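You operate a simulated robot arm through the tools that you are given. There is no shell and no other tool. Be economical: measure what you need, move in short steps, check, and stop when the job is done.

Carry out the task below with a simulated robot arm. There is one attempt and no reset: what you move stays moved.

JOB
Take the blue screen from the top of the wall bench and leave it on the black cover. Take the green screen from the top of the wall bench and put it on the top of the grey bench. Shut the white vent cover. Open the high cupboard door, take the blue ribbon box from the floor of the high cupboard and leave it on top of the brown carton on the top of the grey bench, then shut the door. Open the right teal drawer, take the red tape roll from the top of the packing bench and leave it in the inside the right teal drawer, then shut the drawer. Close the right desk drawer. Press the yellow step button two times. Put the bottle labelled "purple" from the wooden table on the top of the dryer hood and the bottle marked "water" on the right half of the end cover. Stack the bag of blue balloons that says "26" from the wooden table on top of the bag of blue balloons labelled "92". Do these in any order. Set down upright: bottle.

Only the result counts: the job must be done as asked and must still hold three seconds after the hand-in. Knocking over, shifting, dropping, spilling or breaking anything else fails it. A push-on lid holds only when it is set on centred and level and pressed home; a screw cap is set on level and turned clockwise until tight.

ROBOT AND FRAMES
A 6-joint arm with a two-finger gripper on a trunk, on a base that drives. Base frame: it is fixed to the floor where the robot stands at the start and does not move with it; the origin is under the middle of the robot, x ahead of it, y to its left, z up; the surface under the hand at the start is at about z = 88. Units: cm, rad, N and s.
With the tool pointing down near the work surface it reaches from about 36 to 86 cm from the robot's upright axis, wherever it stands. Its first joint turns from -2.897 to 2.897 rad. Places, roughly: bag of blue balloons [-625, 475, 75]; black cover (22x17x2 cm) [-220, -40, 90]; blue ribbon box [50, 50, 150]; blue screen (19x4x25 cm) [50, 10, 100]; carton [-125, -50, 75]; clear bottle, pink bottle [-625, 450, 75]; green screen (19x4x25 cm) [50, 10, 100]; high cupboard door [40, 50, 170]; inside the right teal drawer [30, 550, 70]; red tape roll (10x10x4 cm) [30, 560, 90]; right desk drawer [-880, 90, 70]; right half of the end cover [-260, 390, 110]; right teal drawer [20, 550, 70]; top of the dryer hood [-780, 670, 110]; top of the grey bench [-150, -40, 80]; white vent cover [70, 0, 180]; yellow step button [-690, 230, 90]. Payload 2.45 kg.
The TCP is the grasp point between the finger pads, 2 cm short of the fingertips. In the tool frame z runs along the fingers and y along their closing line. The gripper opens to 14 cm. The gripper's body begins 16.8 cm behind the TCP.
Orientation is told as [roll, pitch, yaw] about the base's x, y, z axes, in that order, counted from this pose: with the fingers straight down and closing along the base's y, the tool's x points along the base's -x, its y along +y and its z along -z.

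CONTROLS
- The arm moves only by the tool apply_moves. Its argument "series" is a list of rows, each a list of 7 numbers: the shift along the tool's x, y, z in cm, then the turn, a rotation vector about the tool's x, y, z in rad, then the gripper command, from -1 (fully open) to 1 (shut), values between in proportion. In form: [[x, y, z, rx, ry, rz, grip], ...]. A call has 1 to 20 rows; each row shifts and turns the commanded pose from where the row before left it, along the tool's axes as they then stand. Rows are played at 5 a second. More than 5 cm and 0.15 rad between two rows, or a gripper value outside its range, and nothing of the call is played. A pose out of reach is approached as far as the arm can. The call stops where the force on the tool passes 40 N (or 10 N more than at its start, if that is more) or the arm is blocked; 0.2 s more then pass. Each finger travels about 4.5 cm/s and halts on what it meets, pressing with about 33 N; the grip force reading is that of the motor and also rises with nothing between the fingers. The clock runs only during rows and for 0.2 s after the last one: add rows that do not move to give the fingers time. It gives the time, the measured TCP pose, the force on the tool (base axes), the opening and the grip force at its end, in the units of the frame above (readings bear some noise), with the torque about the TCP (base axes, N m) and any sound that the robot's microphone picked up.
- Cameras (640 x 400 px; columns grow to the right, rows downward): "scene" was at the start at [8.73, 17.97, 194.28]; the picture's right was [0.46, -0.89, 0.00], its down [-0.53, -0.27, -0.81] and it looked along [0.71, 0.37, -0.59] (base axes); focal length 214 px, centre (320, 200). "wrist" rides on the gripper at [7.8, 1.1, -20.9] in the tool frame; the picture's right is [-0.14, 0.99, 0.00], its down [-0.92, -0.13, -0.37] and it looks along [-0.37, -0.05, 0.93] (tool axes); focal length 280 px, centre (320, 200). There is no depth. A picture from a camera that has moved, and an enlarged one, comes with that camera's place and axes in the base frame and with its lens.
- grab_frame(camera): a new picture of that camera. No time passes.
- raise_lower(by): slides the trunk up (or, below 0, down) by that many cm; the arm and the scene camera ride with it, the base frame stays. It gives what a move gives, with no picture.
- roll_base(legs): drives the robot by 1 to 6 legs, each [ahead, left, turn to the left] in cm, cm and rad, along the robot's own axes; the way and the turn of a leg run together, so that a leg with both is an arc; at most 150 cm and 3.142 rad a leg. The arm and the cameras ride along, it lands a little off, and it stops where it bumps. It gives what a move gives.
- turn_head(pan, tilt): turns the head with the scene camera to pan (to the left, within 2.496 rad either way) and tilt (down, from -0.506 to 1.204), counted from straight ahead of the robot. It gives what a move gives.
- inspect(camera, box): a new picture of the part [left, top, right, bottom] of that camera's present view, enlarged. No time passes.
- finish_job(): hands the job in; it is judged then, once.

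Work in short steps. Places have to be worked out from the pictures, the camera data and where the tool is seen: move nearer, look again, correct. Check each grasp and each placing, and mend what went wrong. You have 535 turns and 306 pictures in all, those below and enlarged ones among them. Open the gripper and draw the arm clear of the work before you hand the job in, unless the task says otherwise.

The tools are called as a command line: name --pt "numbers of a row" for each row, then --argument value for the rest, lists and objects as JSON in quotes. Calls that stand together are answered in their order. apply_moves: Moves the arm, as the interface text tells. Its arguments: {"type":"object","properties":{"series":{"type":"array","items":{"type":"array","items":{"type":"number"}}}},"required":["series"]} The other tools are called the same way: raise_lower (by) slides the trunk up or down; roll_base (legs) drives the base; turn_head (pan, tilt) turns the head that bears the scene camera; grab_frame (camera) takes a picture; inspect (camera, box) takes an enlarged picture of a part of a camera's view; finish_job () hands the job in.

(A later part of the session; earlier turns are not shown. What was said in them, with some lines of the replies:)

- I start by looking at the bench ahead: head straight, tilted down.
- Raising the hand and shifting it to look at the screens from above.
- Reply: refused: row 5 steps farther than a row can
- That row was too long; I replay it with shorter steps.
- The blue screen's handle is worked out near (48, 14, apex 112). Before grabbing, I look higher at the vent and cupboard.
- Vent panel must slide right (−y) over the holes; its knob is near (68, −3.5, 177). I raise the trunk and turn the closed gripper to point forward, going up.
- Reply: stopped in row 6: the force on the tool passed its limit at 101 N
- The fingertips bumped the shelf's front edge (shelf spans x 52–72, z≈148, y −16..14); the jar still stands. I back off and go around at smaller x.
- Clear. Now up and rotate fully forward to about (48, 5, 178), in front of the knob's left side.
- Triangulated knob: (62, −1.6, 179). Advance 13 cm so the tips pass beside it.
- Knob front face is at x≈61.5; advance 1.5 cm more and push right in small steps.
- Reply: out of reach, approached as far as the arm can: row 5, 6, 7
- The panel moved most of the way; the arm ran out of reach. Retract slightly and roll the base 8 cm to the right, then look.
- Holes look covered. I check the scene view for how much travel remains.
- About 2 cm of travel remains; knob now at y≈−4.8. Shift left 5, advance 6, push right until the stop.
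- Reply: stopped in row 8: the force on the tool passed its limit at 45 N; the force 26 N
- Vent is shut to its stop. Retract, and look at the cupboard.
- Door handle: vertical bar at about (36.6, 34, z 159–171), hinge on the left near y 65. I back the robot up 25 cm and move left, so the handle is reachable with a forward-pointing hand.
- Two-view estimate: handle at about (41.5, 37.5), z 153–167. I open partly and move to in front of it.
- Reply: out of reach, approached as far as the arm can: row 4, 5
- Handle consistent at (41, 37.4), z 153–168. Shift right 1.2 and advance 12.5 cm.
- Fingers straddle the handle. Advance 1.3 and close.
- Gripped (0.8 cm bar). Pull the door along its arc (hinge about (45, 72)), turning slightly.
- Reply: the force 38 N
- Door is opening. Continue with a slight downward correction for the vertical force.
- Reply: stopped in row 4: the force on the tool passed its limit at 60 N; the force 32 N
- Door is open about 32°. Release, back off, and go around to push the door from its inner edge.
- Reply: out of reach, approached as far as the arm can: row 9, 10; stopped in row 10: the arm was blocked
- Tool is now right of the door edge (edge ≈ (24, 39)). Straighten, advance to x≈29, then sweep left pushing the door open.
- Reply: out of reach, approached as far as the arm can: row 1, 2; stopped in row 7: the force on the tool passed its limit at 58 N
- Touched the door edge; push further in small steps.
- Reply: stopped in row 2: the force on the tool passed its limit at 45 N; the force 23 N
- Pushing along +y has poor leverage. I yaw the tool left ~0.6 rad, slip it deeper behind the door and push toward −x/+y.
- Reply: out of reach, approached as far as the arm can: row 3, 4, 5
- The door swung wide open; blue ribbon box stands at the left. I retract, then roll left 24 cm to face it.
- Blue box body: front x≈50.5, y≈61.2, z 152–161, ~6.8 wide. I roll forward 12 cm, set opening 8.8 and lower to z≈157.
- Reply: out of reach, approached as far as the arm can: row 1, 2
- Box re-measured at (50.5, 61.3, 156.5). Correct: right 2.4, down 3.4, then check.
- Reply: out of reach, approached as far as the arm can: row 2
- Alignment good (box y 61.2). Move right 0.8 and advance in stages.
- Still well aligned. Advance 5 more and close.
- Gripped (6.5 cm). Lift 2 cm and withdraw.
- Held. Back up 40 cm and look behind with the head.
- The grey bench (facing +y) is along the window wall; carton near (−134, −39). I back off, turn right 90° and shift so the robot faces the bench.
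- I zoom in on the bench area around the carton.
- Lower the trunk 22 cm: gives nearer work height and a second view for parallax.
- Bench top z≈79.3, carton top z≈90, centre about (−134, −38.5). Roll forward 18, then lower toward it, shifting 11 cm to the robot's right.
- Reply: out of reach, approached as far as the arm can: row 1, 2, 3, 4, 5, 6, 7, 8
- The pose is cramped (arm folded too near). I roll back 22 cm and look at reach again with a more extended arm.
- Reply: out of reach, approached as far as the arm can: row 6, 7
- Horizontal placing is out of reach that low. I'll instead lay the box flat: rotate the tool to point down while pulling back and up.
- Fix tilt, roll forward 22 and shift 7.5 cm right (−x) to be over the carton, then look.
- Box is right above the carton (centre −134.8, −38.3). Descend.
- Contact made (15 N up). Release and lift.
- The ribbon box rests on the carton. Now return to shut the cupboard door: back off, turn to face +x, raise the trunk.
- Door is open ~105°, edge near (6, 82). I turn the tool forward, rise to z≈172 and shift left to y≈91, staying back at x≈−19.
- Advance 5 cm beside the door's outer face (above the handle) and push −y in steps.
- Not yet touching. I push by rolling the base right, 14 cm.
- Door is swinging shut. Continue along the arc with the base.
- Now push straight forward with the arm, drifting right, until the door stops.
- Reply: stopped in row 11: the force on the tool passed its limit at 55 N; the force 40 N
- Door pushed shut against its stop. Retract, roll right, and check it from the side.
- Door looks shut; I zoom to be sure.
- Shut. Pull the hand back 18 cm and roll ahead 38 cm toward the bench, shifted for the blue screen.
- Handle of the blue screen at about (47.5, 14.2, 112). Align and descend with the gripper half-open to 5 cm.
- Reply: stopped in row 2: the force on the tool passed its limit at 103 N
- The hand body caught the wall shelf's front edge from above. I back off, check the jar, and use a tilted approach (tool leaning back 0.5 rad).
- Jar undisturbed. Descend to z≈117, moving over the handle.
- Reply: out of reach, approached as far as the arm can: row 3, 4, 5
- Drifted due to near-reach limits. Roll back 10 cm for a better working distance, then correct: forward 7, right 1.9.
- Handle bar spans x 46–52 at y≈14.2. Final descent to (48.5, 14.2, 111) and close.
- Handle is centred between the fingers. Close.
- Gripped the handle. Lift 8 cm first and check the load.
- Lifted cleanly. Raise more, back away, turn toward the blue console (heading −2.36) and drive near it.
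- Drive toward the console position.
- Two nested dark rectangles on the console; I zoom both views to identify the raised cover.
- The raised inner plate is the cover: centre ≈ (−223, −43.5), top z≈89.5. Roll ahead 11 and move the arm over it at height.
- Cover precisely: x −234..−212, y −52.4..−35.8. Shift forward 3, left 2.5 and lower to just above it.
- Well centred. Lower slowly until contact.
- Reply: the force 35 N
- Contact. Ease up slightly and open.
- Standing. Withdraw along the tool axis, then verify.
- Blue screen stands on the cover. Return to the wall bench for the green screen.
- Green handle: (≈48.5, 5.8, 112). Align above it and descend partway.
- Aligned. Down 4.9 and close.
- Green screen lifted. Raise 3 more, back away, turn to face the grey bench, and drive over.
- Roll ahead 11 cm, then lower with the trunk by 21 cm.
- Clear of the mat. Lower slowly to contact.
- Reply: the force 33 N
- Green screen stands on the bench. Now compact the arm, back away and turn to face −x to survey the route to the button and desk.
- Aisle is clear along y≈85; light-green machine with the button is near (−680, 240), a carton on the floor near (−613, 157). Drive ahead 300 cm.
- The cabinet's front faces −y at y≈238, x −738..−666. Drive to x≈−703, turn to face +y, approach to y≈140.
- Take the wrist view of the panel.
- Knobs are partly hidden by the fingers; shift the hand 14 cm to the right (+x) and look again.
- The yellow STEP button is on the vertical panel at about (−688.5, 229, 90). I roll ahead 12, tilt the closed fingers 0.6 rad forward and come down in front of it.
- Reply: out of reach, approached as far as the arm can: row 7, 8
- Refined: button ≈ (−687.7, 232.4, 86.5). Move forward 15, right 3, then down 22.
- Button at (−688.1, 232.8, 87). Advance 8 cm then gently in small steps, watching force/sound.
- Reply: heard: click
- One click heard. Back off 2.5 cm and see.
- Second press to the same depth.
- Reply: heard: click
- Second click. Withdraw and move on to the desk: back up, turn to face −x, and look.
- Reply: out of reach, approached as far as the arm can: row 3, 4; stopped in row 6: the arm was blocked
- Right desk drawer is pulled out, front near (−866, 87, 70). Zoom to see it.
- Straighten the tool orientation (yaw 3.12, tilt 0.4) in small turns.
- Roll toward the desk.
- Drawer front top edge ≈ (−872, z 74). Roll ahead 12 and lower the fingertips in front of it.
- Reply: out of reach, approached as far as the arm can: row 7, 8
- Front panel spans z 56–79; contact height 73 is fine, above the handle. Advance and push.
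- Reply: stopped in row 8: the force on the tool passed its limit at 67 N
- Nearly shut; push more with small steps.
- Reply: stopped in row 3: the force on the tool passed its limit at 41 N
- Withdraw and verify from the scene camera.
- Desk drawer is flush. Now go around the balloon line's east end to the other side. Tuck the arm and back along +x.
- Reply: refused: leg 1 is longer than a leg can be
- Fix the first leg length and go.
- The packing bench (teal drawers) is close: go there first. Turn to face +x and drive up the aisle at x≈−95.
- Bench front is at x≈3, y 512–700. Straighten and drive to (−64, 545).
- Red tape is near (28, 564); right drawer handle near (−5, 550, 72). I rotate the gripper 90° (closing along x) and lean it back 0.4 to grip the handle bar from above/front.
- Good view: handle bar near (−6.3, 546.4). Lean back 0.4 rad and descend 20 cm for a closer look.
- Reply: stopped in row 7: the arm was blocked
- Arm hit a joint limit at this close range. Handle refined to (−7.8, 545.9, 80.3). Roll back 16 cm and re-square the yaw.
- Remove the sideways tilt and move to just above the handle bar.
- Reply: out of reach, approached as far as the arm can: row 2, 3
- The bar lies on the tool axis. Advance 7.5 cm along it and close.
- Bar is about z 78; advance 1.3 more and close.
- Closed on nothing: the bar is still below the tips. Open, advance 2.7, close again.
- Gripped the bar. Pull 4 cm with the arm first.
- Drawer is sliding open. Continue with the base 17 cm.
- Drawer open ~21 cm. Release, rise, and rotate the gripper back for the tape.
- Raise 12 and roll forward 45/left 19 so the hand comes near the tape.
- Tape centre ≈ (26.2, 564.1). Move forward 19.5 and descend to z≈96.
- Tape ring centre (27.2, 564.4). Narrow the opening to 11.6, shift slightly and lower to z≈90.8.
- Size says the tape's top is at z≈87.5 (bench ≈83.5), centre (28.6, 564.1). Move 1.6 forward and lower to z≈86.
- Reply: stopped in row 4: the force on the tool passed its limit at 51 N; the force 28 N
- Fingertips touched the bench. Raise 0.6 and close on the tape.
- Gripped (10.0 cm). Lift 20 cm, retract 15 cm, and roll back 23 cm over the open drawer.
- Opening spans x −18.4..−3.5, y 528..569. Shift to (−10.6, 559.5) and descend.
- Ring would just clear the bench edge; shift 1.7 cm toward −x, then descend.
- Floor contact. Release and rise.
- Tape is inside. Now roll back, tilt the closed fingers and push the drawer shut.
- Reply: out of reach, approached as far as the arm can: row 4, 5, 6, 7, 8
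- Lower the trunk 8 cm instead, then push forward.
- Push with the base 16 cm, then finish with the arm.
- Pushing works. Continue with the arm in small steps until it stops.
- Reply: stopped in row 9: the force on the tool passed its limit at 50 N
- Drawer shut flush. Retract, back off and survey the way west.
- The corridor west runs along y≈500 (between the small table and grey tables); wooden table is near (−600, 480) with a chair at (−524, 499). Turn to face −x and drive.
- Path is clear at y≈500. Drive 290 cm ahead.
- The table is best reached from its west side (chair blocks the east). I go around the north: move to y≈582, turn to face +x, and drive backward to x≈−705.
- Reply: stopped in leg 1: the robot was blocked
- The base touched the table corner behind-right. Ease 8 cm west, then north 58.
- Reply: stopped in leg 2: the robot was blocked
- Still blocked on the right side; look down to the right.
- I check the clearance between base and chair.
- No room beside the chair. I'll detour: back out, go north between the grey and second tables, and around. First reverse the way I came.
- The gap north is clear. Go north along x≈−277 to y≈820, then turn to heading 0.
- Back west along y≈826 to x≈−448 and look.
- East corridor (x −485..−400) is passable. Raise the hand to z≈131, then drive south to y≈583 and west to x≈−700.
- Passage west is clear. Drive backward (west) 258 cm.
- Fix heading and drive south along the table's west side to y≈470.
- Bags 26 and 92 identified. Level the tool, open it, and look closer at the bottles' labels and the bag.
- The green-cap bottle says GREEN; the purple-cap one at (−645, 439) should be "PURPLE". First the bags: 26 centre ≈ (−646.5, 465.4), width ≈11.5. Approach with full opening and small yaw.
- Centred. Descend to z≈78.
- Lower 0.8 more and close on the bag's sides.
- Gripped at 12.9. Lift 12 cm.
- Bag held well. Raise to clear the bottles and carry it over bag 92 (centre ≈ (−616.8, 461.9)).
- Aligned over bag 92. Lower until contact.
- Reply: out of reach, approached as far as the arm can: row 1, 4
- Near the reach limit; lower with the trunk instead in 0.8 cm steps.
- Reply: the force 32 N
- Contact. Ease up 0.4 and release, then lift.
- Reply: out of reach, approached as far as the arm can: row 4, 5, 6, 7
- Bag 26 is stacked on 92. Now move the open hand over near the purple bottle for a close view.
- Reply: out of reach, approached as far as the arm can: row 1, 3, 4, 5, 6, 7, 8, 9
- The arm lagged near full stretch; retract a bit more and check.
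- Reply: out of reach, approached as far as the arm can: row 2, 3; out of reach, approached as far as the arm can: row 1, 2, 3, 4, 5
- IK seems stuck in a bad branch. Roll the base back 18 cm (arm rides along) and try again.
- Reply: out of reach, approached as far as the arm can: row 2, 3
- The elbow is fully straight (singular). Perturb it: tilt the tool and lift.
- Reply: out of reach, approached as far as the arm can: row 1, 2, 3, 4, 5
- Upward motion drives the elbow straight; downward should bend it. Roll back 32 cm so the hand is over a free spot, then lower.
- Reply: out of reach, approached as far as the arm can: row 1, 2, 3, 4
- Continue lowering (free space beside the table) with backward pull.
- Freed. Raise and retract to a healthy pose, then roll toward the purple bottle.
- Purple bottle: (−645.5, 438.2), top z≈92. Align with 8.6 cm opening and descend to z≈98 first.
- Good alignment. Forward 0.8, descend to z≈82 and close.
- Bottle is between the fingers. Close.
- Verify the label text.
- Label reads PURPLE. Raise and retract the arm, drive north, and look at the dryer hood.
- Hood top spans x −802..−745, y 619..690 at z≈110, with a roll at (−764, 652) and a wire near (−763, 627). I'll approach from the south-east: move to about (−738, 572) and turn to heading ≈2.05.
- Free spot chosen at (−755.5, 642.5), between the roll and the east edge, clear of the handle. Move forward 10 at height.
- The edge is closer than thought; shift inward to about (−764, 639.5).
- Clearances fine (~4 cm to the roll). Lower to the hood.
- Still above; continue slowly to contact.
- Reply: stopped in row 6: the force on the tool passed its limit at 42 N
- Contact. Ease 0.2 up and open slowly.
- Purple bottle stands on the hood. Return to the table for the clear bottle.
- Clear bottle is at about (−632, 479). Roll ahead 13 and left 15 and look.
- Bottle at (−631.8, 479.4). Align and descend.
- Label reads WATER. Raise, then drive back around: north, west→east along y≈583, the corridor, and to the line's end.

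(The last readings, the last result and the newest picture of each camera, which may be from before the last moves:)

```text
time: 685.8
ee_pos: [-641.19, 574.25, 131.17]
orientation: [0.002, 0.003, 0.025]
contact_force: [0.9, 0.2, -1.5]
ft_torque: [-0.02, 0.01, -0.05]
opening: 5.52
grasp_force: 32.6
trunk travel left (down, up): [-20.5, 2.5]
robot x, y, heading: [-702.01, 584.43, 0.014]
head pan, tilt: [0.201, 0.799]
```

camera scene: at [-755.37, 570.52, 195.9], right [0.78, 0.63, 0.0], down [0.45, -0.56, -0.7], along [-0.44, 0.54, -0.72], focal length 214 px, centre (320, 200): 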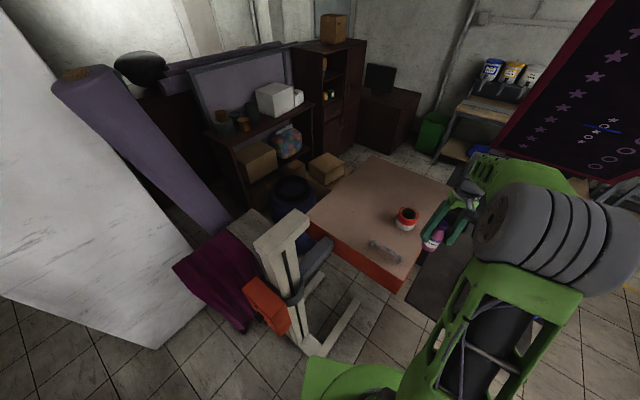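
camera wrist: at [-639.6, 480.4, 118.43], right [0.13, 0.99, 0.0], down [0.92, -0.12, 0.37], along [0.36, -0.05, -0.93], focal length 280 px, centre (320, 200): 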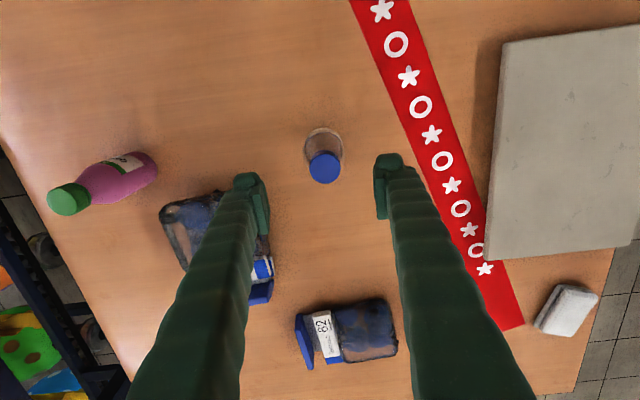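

Raise higher (z≈143) for safe passage over the second table's machine, then drive on.

raise_lower --by 2

apply_moves --pt "1 0 -4 0 0 0 0.6" --pt "1 0 -4 0 0 0 0.6" --pt "1 0 -3 0 0 0 0.6"

roll_base --legs '[[0, 0, -0.016], [148, 0, 0], [109, 0, 0]]'

```text
time: 686.4
ee_pos: [-641.28, 574.3, 133.29]
orientation: [0.002, 0.002, 0.024]
contact_force: [0.0, 0.3, -1.7]
ft_torque: [0.03, 0.01, -0.02]
opening: 5.53
grasp_force: 32.9
trunk travel left (down, up): [-22.5, 0.5]
robot x, y, heading: [-702.59, 584.18, 0.014]
head pan, tilt: [0.201, 0.799]
```

```text
time: 687.2
ee_pos: [-644.56, 574.15, 144.43]
orientation: [0.002, 0.002, 0.024]
contact_force: [-0.1, -0.8, -1.2]
ft_torque: [-0.02, -0.06, 0.0]
opening: 5.51
grasp_force: 32.9
trunk travel left (down, up): [-22.5, 0.5]
robot x, y, heading: [-702.34, 584.78, 0.013]
head pan, tilt: [0.201, 0.799]
```

```text
time: 700.1
ee_pos: [-386.42, 581.69, 144.46]
orientation: [0.002, 0.001, 0.049]
contact_force: [-1.0, 0.0, -2.1]
ft_torque: [-0.01, 0.03, 0.02]
opening: 5.52
grasp_force: 32.9
trunk travel left (down, up): [-22.5, 0.5]
robot x, y, heading: [-444.56, 591.36, 0.038]
head pan, tilt: [0.201, 0.799]
```

roll_base --legs '[[0, 0, -0.04], [0, 118, 0], [0, 118, 0]]'

```text
time: 721.2
ee_pos: [-387.6, 814.1, 144.38]
orientation: [0.002, 0.003, 0.001]
contact_force: [0.0, -0.7, -0.9]
ft_torque: [-0.05, 0.03, -0.02]
opening: 5.51
grasp_force: 33.4
trunk travel left (down, up): [-22.5, 0.5]
robot x, y, heading: [-445.25, 826.21, -0.008]
head pan, tilt: [0.201, 0.799]
```

roll_base --legs '[[148, 0, 0], [14, 0, 0], [0, 0, -1.563], [140, 0, 0], [140, 0, 0]]'

turn_head --pan 0 --tilt 0.55

grab_frame --camera "scene"

```text
time: 746.6
ee_pos: [-297.07, 486.02, 144.41]
orientation: [0.003, 0.002, -1.613]
contact_force: [-1.6, -0.7, -1.7]
ft_torque: [0.0, 0.02, 0.01]
opening: 5.5
grasp_force: 33.2
trunk travel left (down, up): [-22.5, 0.5]
robot x, y, heading: [-282.47, 543.04, -1.624]
head pan, tilt: [0.201, 0.799]
```

```text
time: 747.4
ee_pos: [-296.99, 485.88, 144.36]
orientation: [0.001, 0.003, -1.613]
contact_force: [0.8, 0.3, -2.2]
ft_torque: [0.0, 0.01, -0.01]
opening: 5.48
grasp_force: 33.2
trunk travel left (down, up): [-22.5, 0.5]
robot x, y, heading: [-282.28, 543.44, -1.622]
head pan, tilt: [0.0, 0.55]
```

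```text
120 pictures are left
camera scene: at [-269.16, 532.3, 200.03], right [-1.0, 0.05, 0.0], down [0.03, 0.52, -0.85], along [-0.05, -0.85, -0.52], focal length 214 px, centre (320, 200)
```

scene: 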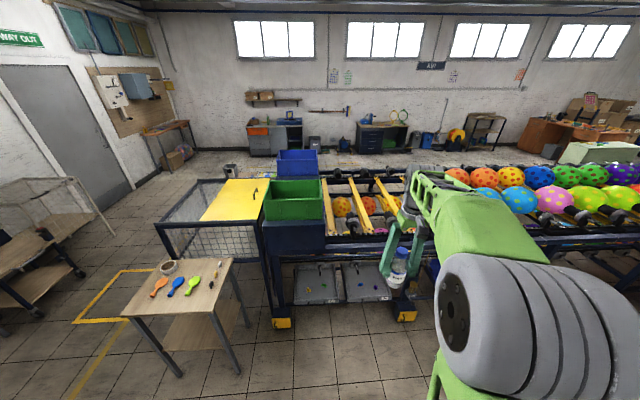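

inspect --camera "scene" --box '[180, 130, 420, 280]'

```text
2.67 times, centred on (300, 205) of scene
camera zoom: at [-269.16, 532.3, 200.03], right [-1.0, 0.05, 0.0], down [0.03, 0.52, -0.85], along [-0.05, -0.85, -0.52], focal length 572 px, centre (373, 187)
```

zoom: 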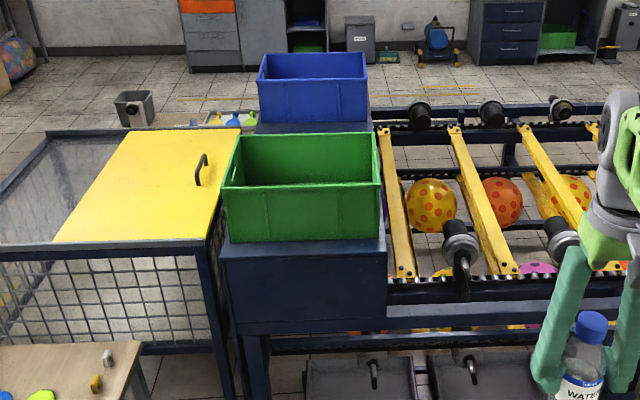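

Green bin covers y≈381–409 of the navy end cover; free navy surface seems to lie between the bins (y≈340–380), whose part y>358 is in the right half. I move closer to look from above.

roll_base --legs '[[0, 0, 0.05], [72, 0, 0]]'

grab_frame --camera "wrist"

turn_head --pan 0.1 --tilt 0.9

grab_frame --camera "scene"

```text
time: 751.8
ee_pos: [-295.42, 411.46, 144.28]
orientation: [0.001, 0.0, -1.574]
contact_force: [-1.2, -0.2, -2.2]
ft_torque: [0.04, 0.02, 0.03]
opening: 5.5
grasp_force: 33.2
trunk travel left (down, up): [-22.5, 0.5]
robot x, y, heading: [-283.16, 468.86, -1.586]
head pan, tilt: [0.0, 0.55]
```

```text
118 pictures are left
camera wrist: at [-294.26, 419.19, 165.23], right [0.99, -0.14, 0.0], down [-0.13, -0.92, 0.37], along [-0.05, -0.36, -0.93], focal length 280 px, centre (320, 200)
```

wrist: 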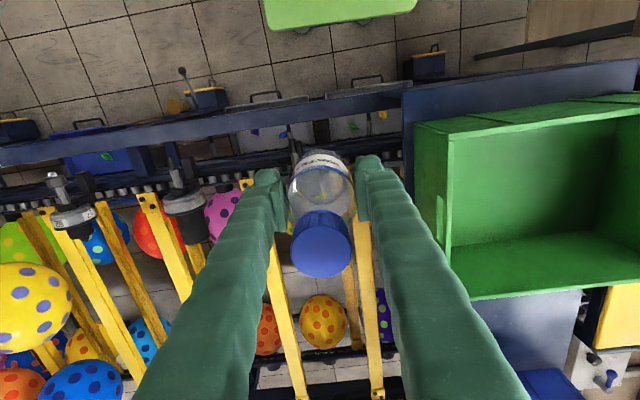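

```text
time: 752.6
ee_pos: [-295.4, 411.59, 144.34]
orientation: [0.003, 0.001, -1.574]
contact_force: [0.2, 1.2, -0.9]
ft_torque: [-0.01, 0.03, 0.0]
opening: 5.48
grasp_force: 32.8
trunk travel left (down, up): [-22.5, 0.5]
robot x, y, heading: [-283.4, 469.6, -1.587]
head pan, tilt: [0.099, 0.901]
```

```text
117 pictures are left
camera scene: at [-268.62, 460.33, 197.11], right [-1.0, -0.09, 0.0], down [-0.07, 0.78, -0.62], along [0.05, -0.62, -0.78], focal length 214 px, centre (320, 200)
```

scene: 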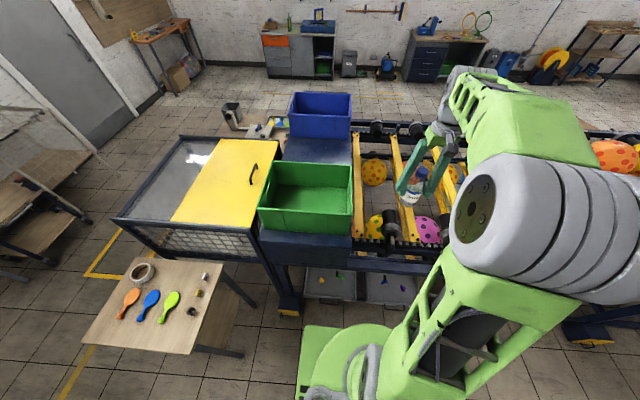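

The gap between bins (y≈337–380) is free and x −279..−237. Target (−266, 372) in the right half. Roll ahead 19, then move the arm left 28 and forward 20 at height.

roll_base --legs '[[19, 0, 0.01]]'

apply_moves --pt "0 4.7 0 0 0 0 0.6" --pt "0 4.7 0 0 0 0 0.6" --pt "0 4.7 0 0 0 0 0.6" --pt "0 4.7 0 0 0 0 0.6" --pt "0 4.7 0 0 0 0 0.6" --pt "0 4.7 0 0 0 0 0.6"

grab_frame --camera "wrist"

```text
time: 754.2
ee_pos: [-295.31, 394.57, 144.45]
orientation: [0.002, 0.001, -1.563]
contact_force: [-0.5, 1.5, -1.3]
ft_torque: [-0.18, 0.0, -0.03]
opening: 5.5
grasp_force: 33.6
trunk travel left (down, up): [-22.5, 0.5]
robot x, y, heading: [-283.53, 452.13, -1.575]
head pan, tilt: [0.099, 0.901]
stopped in leg 1: the robot was blocked; the commanded pose is now the measured one
```

```text
time: 755.6
ee_pos: [-266.55, 394.52, 144.64]
orientation: [0.002, 0.005, -1.563]
contact_force: [1.1, -0.6, -1.4]
ft_torque: [0.04, 0.06, 0.03]
opening: 5.5
grasp_force: 32.7
trunk travel left (down, up): [-22.5, 0.5]
robot x, y, heading: [-283.62, 452.11, -1.581]
head pan, tilt: [0.099, 0.901]
```

```text
116 pictures are left
camera wrist: at [-265.5, 402.22, 165.54], right [0.99, -0.13, 0.0], down [-0.12, -0.92, 0.36], along [-0.05, -0.36, -0.93], focal length 280 px, centre (320, 200)
```

wrist: 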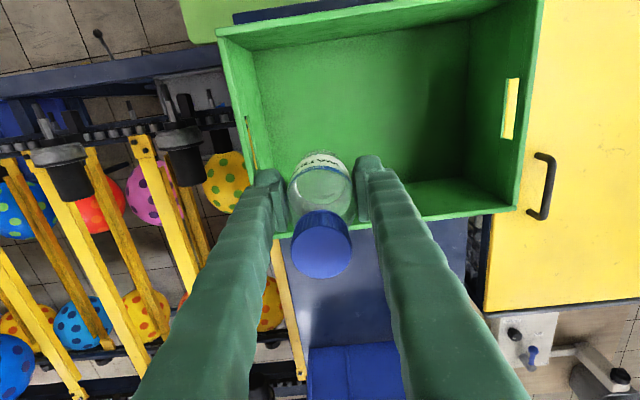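

Move forward 21.5 cm over the gap.

apply_moves --pt "-4.3 0 0 0 0 0 0.6" --pt "-4.3 0 0 0 0 0 0.6" --pt "-4.3 0 0 0 0 0 0.6" --pt "-4.3 0 0 0 0 0 0.6" --pt "-4.3 0 0 0 0 0 0.6"

grab_frame --camera "wrist"

```text
time: 756.9
ee_pos: [-267.02, 374.33, 143.55]
orientation: [0.003, 0.009, -1.564]
contact_force: [-0.3, -0.2, -1.2]
ft_torque: [0.01, -0.04, 0.04]
opening: 5.5
grasp_force: 33.1
out of reach, approached as far as the arm can: row 5
trunk travel left (down, up): [-22.5, 0.5]
robot x, y, heading: [-283.48, 452.01, -1.576]
head pan, tilt: [0.099, 0.901]
```

```text
115 pictures are left
camera wrist: at [-266.02, 381.84, 164.38], right [0.99, -0.13, 0.0], down [-0.12, -0.92, 0.36], along [-0.05, -0.36, -0.93], focal length 280 px, centre (320, 200)
```

wrist: 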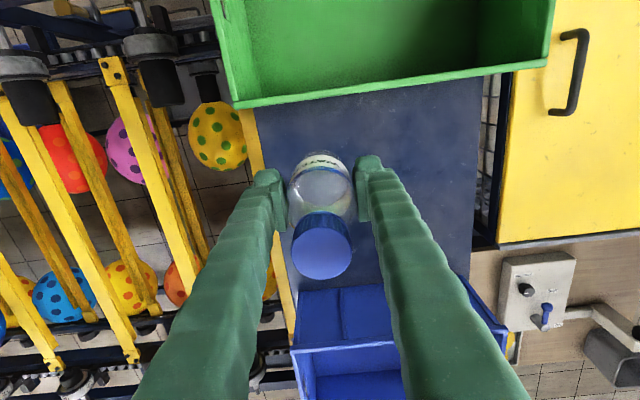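

Reached (−267, 374.3): 5 cm clear of the green bin. Lower with the trunk 20 cm.

raise_lower --by -20

grab_frame --camera "wrist"

grab_frame --camera "scene"

```text
time: 759.0
ee_pos: [-267.11, 374.34, 123.61]
orientation: [0.002, 0.005, -1.565]
contact_force: [0.1, 1.1, -1.2]
ft_torque: [0.0, -0.01, 0.0]
opening: 5.47
grasp_force: 33.5
trunk travel left (down, up): [-2.5, 20.5]
robot x, y, heading: [-283.39, 451.95, -1.576]
head pan, tilt: [0.099, 0.901]
```

```text
114 pictures are left
camera wrist: at [-266.07, 382.0, 144.57], right [0.99, -0.13, 0.0], down [-0.12, -0.92, 0.36], along [-0.05, -0.36, -0.93], focal length 280 px, centre (320, 200)
```

wrist: 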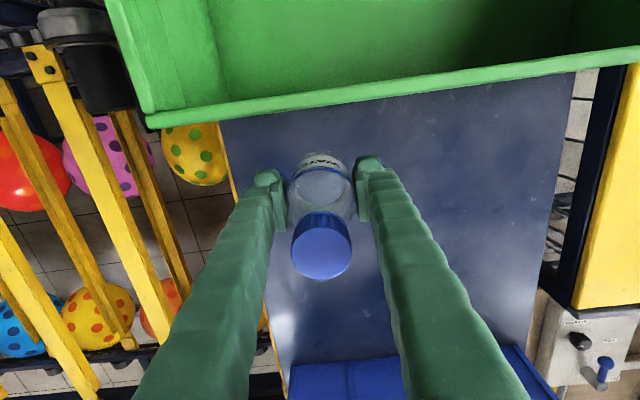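

```text
113 pictures are left
camera scene: at [-268.95, 443.39, 177.12], right [-1.0, -0.1, 0.0], down [-0.07, 0.78, -0.62], along [0.06, -0.62, -0.78], focal length 214 px, centre (320, 200)
```

scene: 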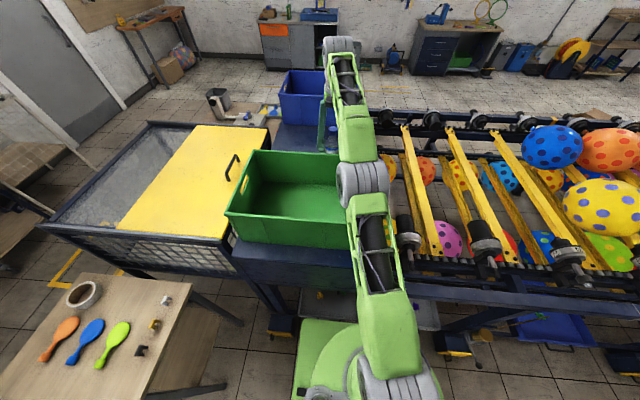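

Elbow drum is ~6 cm above the bin rim. Lower with the arm in small steps.

apply_moves --pt "0 0 1.5 0 0 0 0.6" --pt "0 0 1.5 0 0 0 0.6"

grab_frame --camera "scene"

```text
time: 759.6
ee_pos: [-267.12, 374.39, 120.84]
orientation: [0.003, 0.005, -1.564]
contact_force: [0.3, -0.5, -0.7]
ft_torque: [0.0, -0.03, 0.01]
opening: 5.49
grasp_force: 33.0
trunk travel left (down, up): [-2.5, 20.5]
robot x, y, heading: [-283.8, 451.9, -1.576]
head pan, tilt: [0.099, 0.901]
```

```text
112 pictures are left
camera scene: at [-268.96, 443.41, 177.11], right [-1.0, -0.1, 0.0], down [-0.07, 0.78, -0.62], along [0.06, -0.62, -0.78], focal length 214 px, centre (320, 200)
```

scene: 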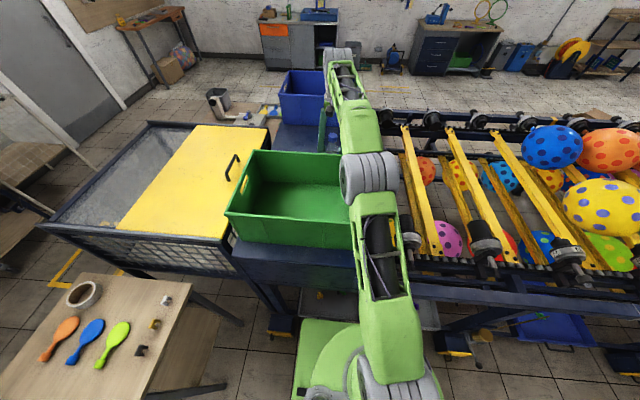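

Elbow rises as the hand goes down; good. Continue to contact.

apply_moves --pt "0 0 1 0 0 0 0.6" --pt "0 0 0.8 0 0 0 0.6" --pt "0 0 0.6 0 0 0 0.6" --pt "0 0 0.6 0 0 0 0.6" --pt "0 0 0.5 0 0 0 0.6" --pt "0 0 0.5 0 0 0 0.6" --pt "0 0 0.5 0 0 0 0.6" --pt "0 0 0.5 0 0 0 0.6"

```text
time: 761.4
ee_pos: [-267.09, 374.59, 116.35]
orientation: [0.002, -0.005, -1.563]
contact_force: [-1.2, 0.5, 32.8]
ft_torque: [0.32, 0.31, -0.07]
opening: 5.51
grasp_force: 32.7
trunk travel left (down, up): [-2.5, 20.5]
robot x, y, heading: [-283.89, 451.92, -1.573]
head pan, tilt: [0.099, 0.901]
```

Contact at z 116.35. Ease up 0.3, open slowly, and look.

apply_moves --pt "0 0 -0.4 0 0 0 0.6" --pt "0 0 0 0 0 0 0.2" --pt "0 0 0 0 0 0 0" --pt "0 0 0 0 0 0 -0.15"

grab_frame --camera "wrist"

```text
time: 762.4
ee_pos: [-267.27, 374.29, 115.99]
orientation: [0.002, 0.004, -1.565]
contact_force: [0.2, 0.7, 0.5]
ft_torque: [0.04, -0.02, 0.0]
opening: 8.05
grasp_force: 0.0
trunk travel left (down, up): [-2.5, 20.5]
robot x, y, heading: [-284.07, 452.13, -1.573]
head pan, tilt: [0.099, 0.901]
```

```text
111 pictures are left
camera wrist: at [-266.13, 381.98, 136.87], right [0.99, -0.13, 0.0], down [-0.12, -0.92, 0.36], along [-0.05, -0.36, -0.93], focal length 280 px, centre (320, 200)
```

wrist: 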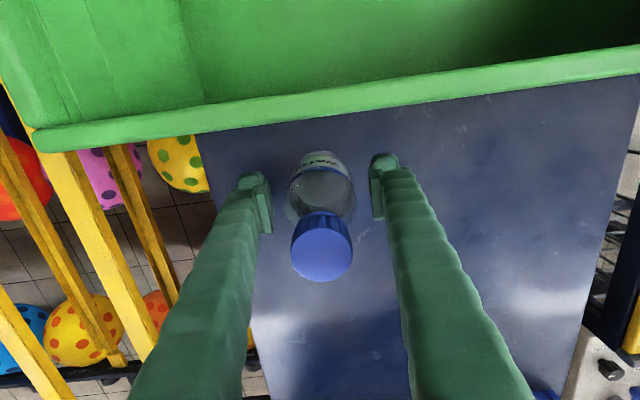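

Bottle stands. Lift straight up with the trunk.

raise_lower --by 20

grab_frame --camera "wrist"

```text
time: 764.6
ee_pos: [-267.11, 374.47, 135.99]
orientation: [0.0, 0.005, -1.564]
contact_force: [0.9, -0.1, 0.4]
ft_torque: [0.02, 0.01, 0.0]
opening: 8.05
grasp_force: 0.0
trunk travel left (down, up): [-22.5, 0.5]
robot x, y, heading: [-283.71, 451.89, -1.576]
head pan, tilt: [0.099, 0.901]
```

```text
110 pictures are left
camera wrist: at [-266.13, 381.96, 156.87], right [0.99, -0.13, 0.0], down [-0.12, -0.92, 0.36], along [-0.05, -0.36, -0.93], focal length 280 px, centre (320, 200)
```

wrist: 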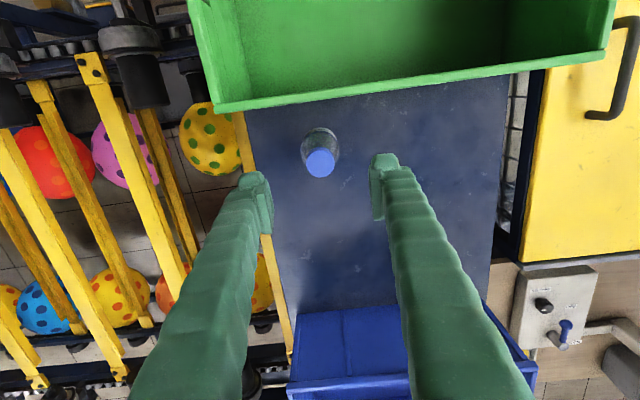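

Water bottle stands on the right half of the end cover. Open the gripper and draw clear by backing away.

roll_base --legs '[[-65, 0, 0]]'

apply_moves --pt "0 0 0 0 0 0 -1" --pt "0 0 0 0 0 0 -1"

turn_head --pan 0.0 --tilt 0.6

grab_frame --camera "scene"

turn_head --pan -1.9 --tilt 0.6

grab_frame --camera "scene"

```text
time: 768.3
ee_pos: [-267.65, 440.52, 136.07]
orientation: [0.001, 0.006, -1.581]
contact_force: [0.3, 0.3, 0.1]
ft_torque: [-0.01, 0.0, 0.02]
opening: 8.07
grasp_force: 0.0
trunk travel left (down, up): [-22.5, 0.5]
robot x, y, heading: [-282.4, 518.21, -1.592]
head pan, tilt: [0.099, 0.901]
```

```text
time: 768.9
ee_pos: [-267.65, 440.34, 136.07]
orientation: [0.002, 0.004, -1.58]
contact_force: [0.5, 0.9, 0.8]
ft_torque: [-0.02, 0.0, 0.02]
opening: 13.31
grasp_force: 0.2
trunk travel left (down, up): [-22.5, 0.5]
robot x, y, heading: [-282.66, 518.34, -1.584]
head pan, tilt: [0.099, 0.901]
```

```text
time: 769.7
ee_pos: [-267.64, 440.49, 135.98]
orientation: [0.001, 0.005, -1.579]
contact_force: [0.1, 0.6, 0.1]
ft_torque: [-0.03, -0.01, 0.0]
opening: 14.0
grasp_force: 0.1
trunk travel left (down, up): [-22.5, 0.5]
robot x, y, heading: [-282.85, 518.4, -1.597]
head pan, tilt: [0.0, 0.6]
```

```text
109 pictures are left
camera scene: at [-269.04, 508.24, 199.58], right [-1.0, 0.02, 0.0], down [0.01, 0.57, -0.82], along [-0.02, -0.82, -0.57], focal length 214 px, centre (320, 200)
```

scene: 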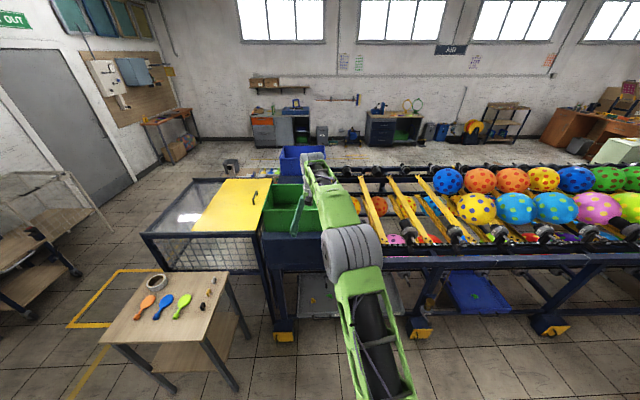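

```text
time: 771.5
ee_pos: [-267.7, 440.49, 136.04]
orientation: [0.002, 0.003, -1.579]
contact_force: [-0.2, -1.2, -0.2]
ft_torque: [0.04, -0.02, -0.04]
opening: 13.97
grasp_force: 0.0
trunk travel left (down, up): [-22.5, 0.5]
robot x, y, heading: [-282.74, 518.56, -1.593]
head pan, tilt: [-1.901, 0.6]
```

```text
108 pictures are left
camera scene: at [-277.16, 520.11, 199.59], right [0.34, 0.94, 0.0], down [0.53, -0.19, -0.83], along [-0.78, 0.28, -0.56], focal length 214 px, centre (320, 200)
```

scene: 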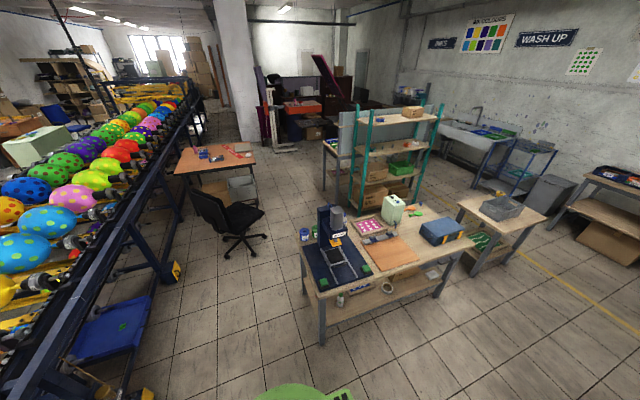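

Everything is in place and the arm is clear with the gripper open. Handing in.

finish_job

```text
The job is handed in.
```

I finished every task on the list and handed the job in. I checked each placing by camera as I did it, but not again just before the hand-in.

- **Contacts on the way:** the hand hit the wall shelf above the wall bench twice. The base also bumped a table near the chair, then the balloon line by the end cover. I saw nothing moved or knocked over in the pictures.
- **Ribbon box:** it lies flat on the carton, because the arm could not set it down upright at that height.
- **Yellow step button:** I heard one click on each of the two presses.
- **Water bottle:** a green bin takes up much of the right half of the end cover. The bottle stands in the free strip between the green and blue bins, on the right-half side.
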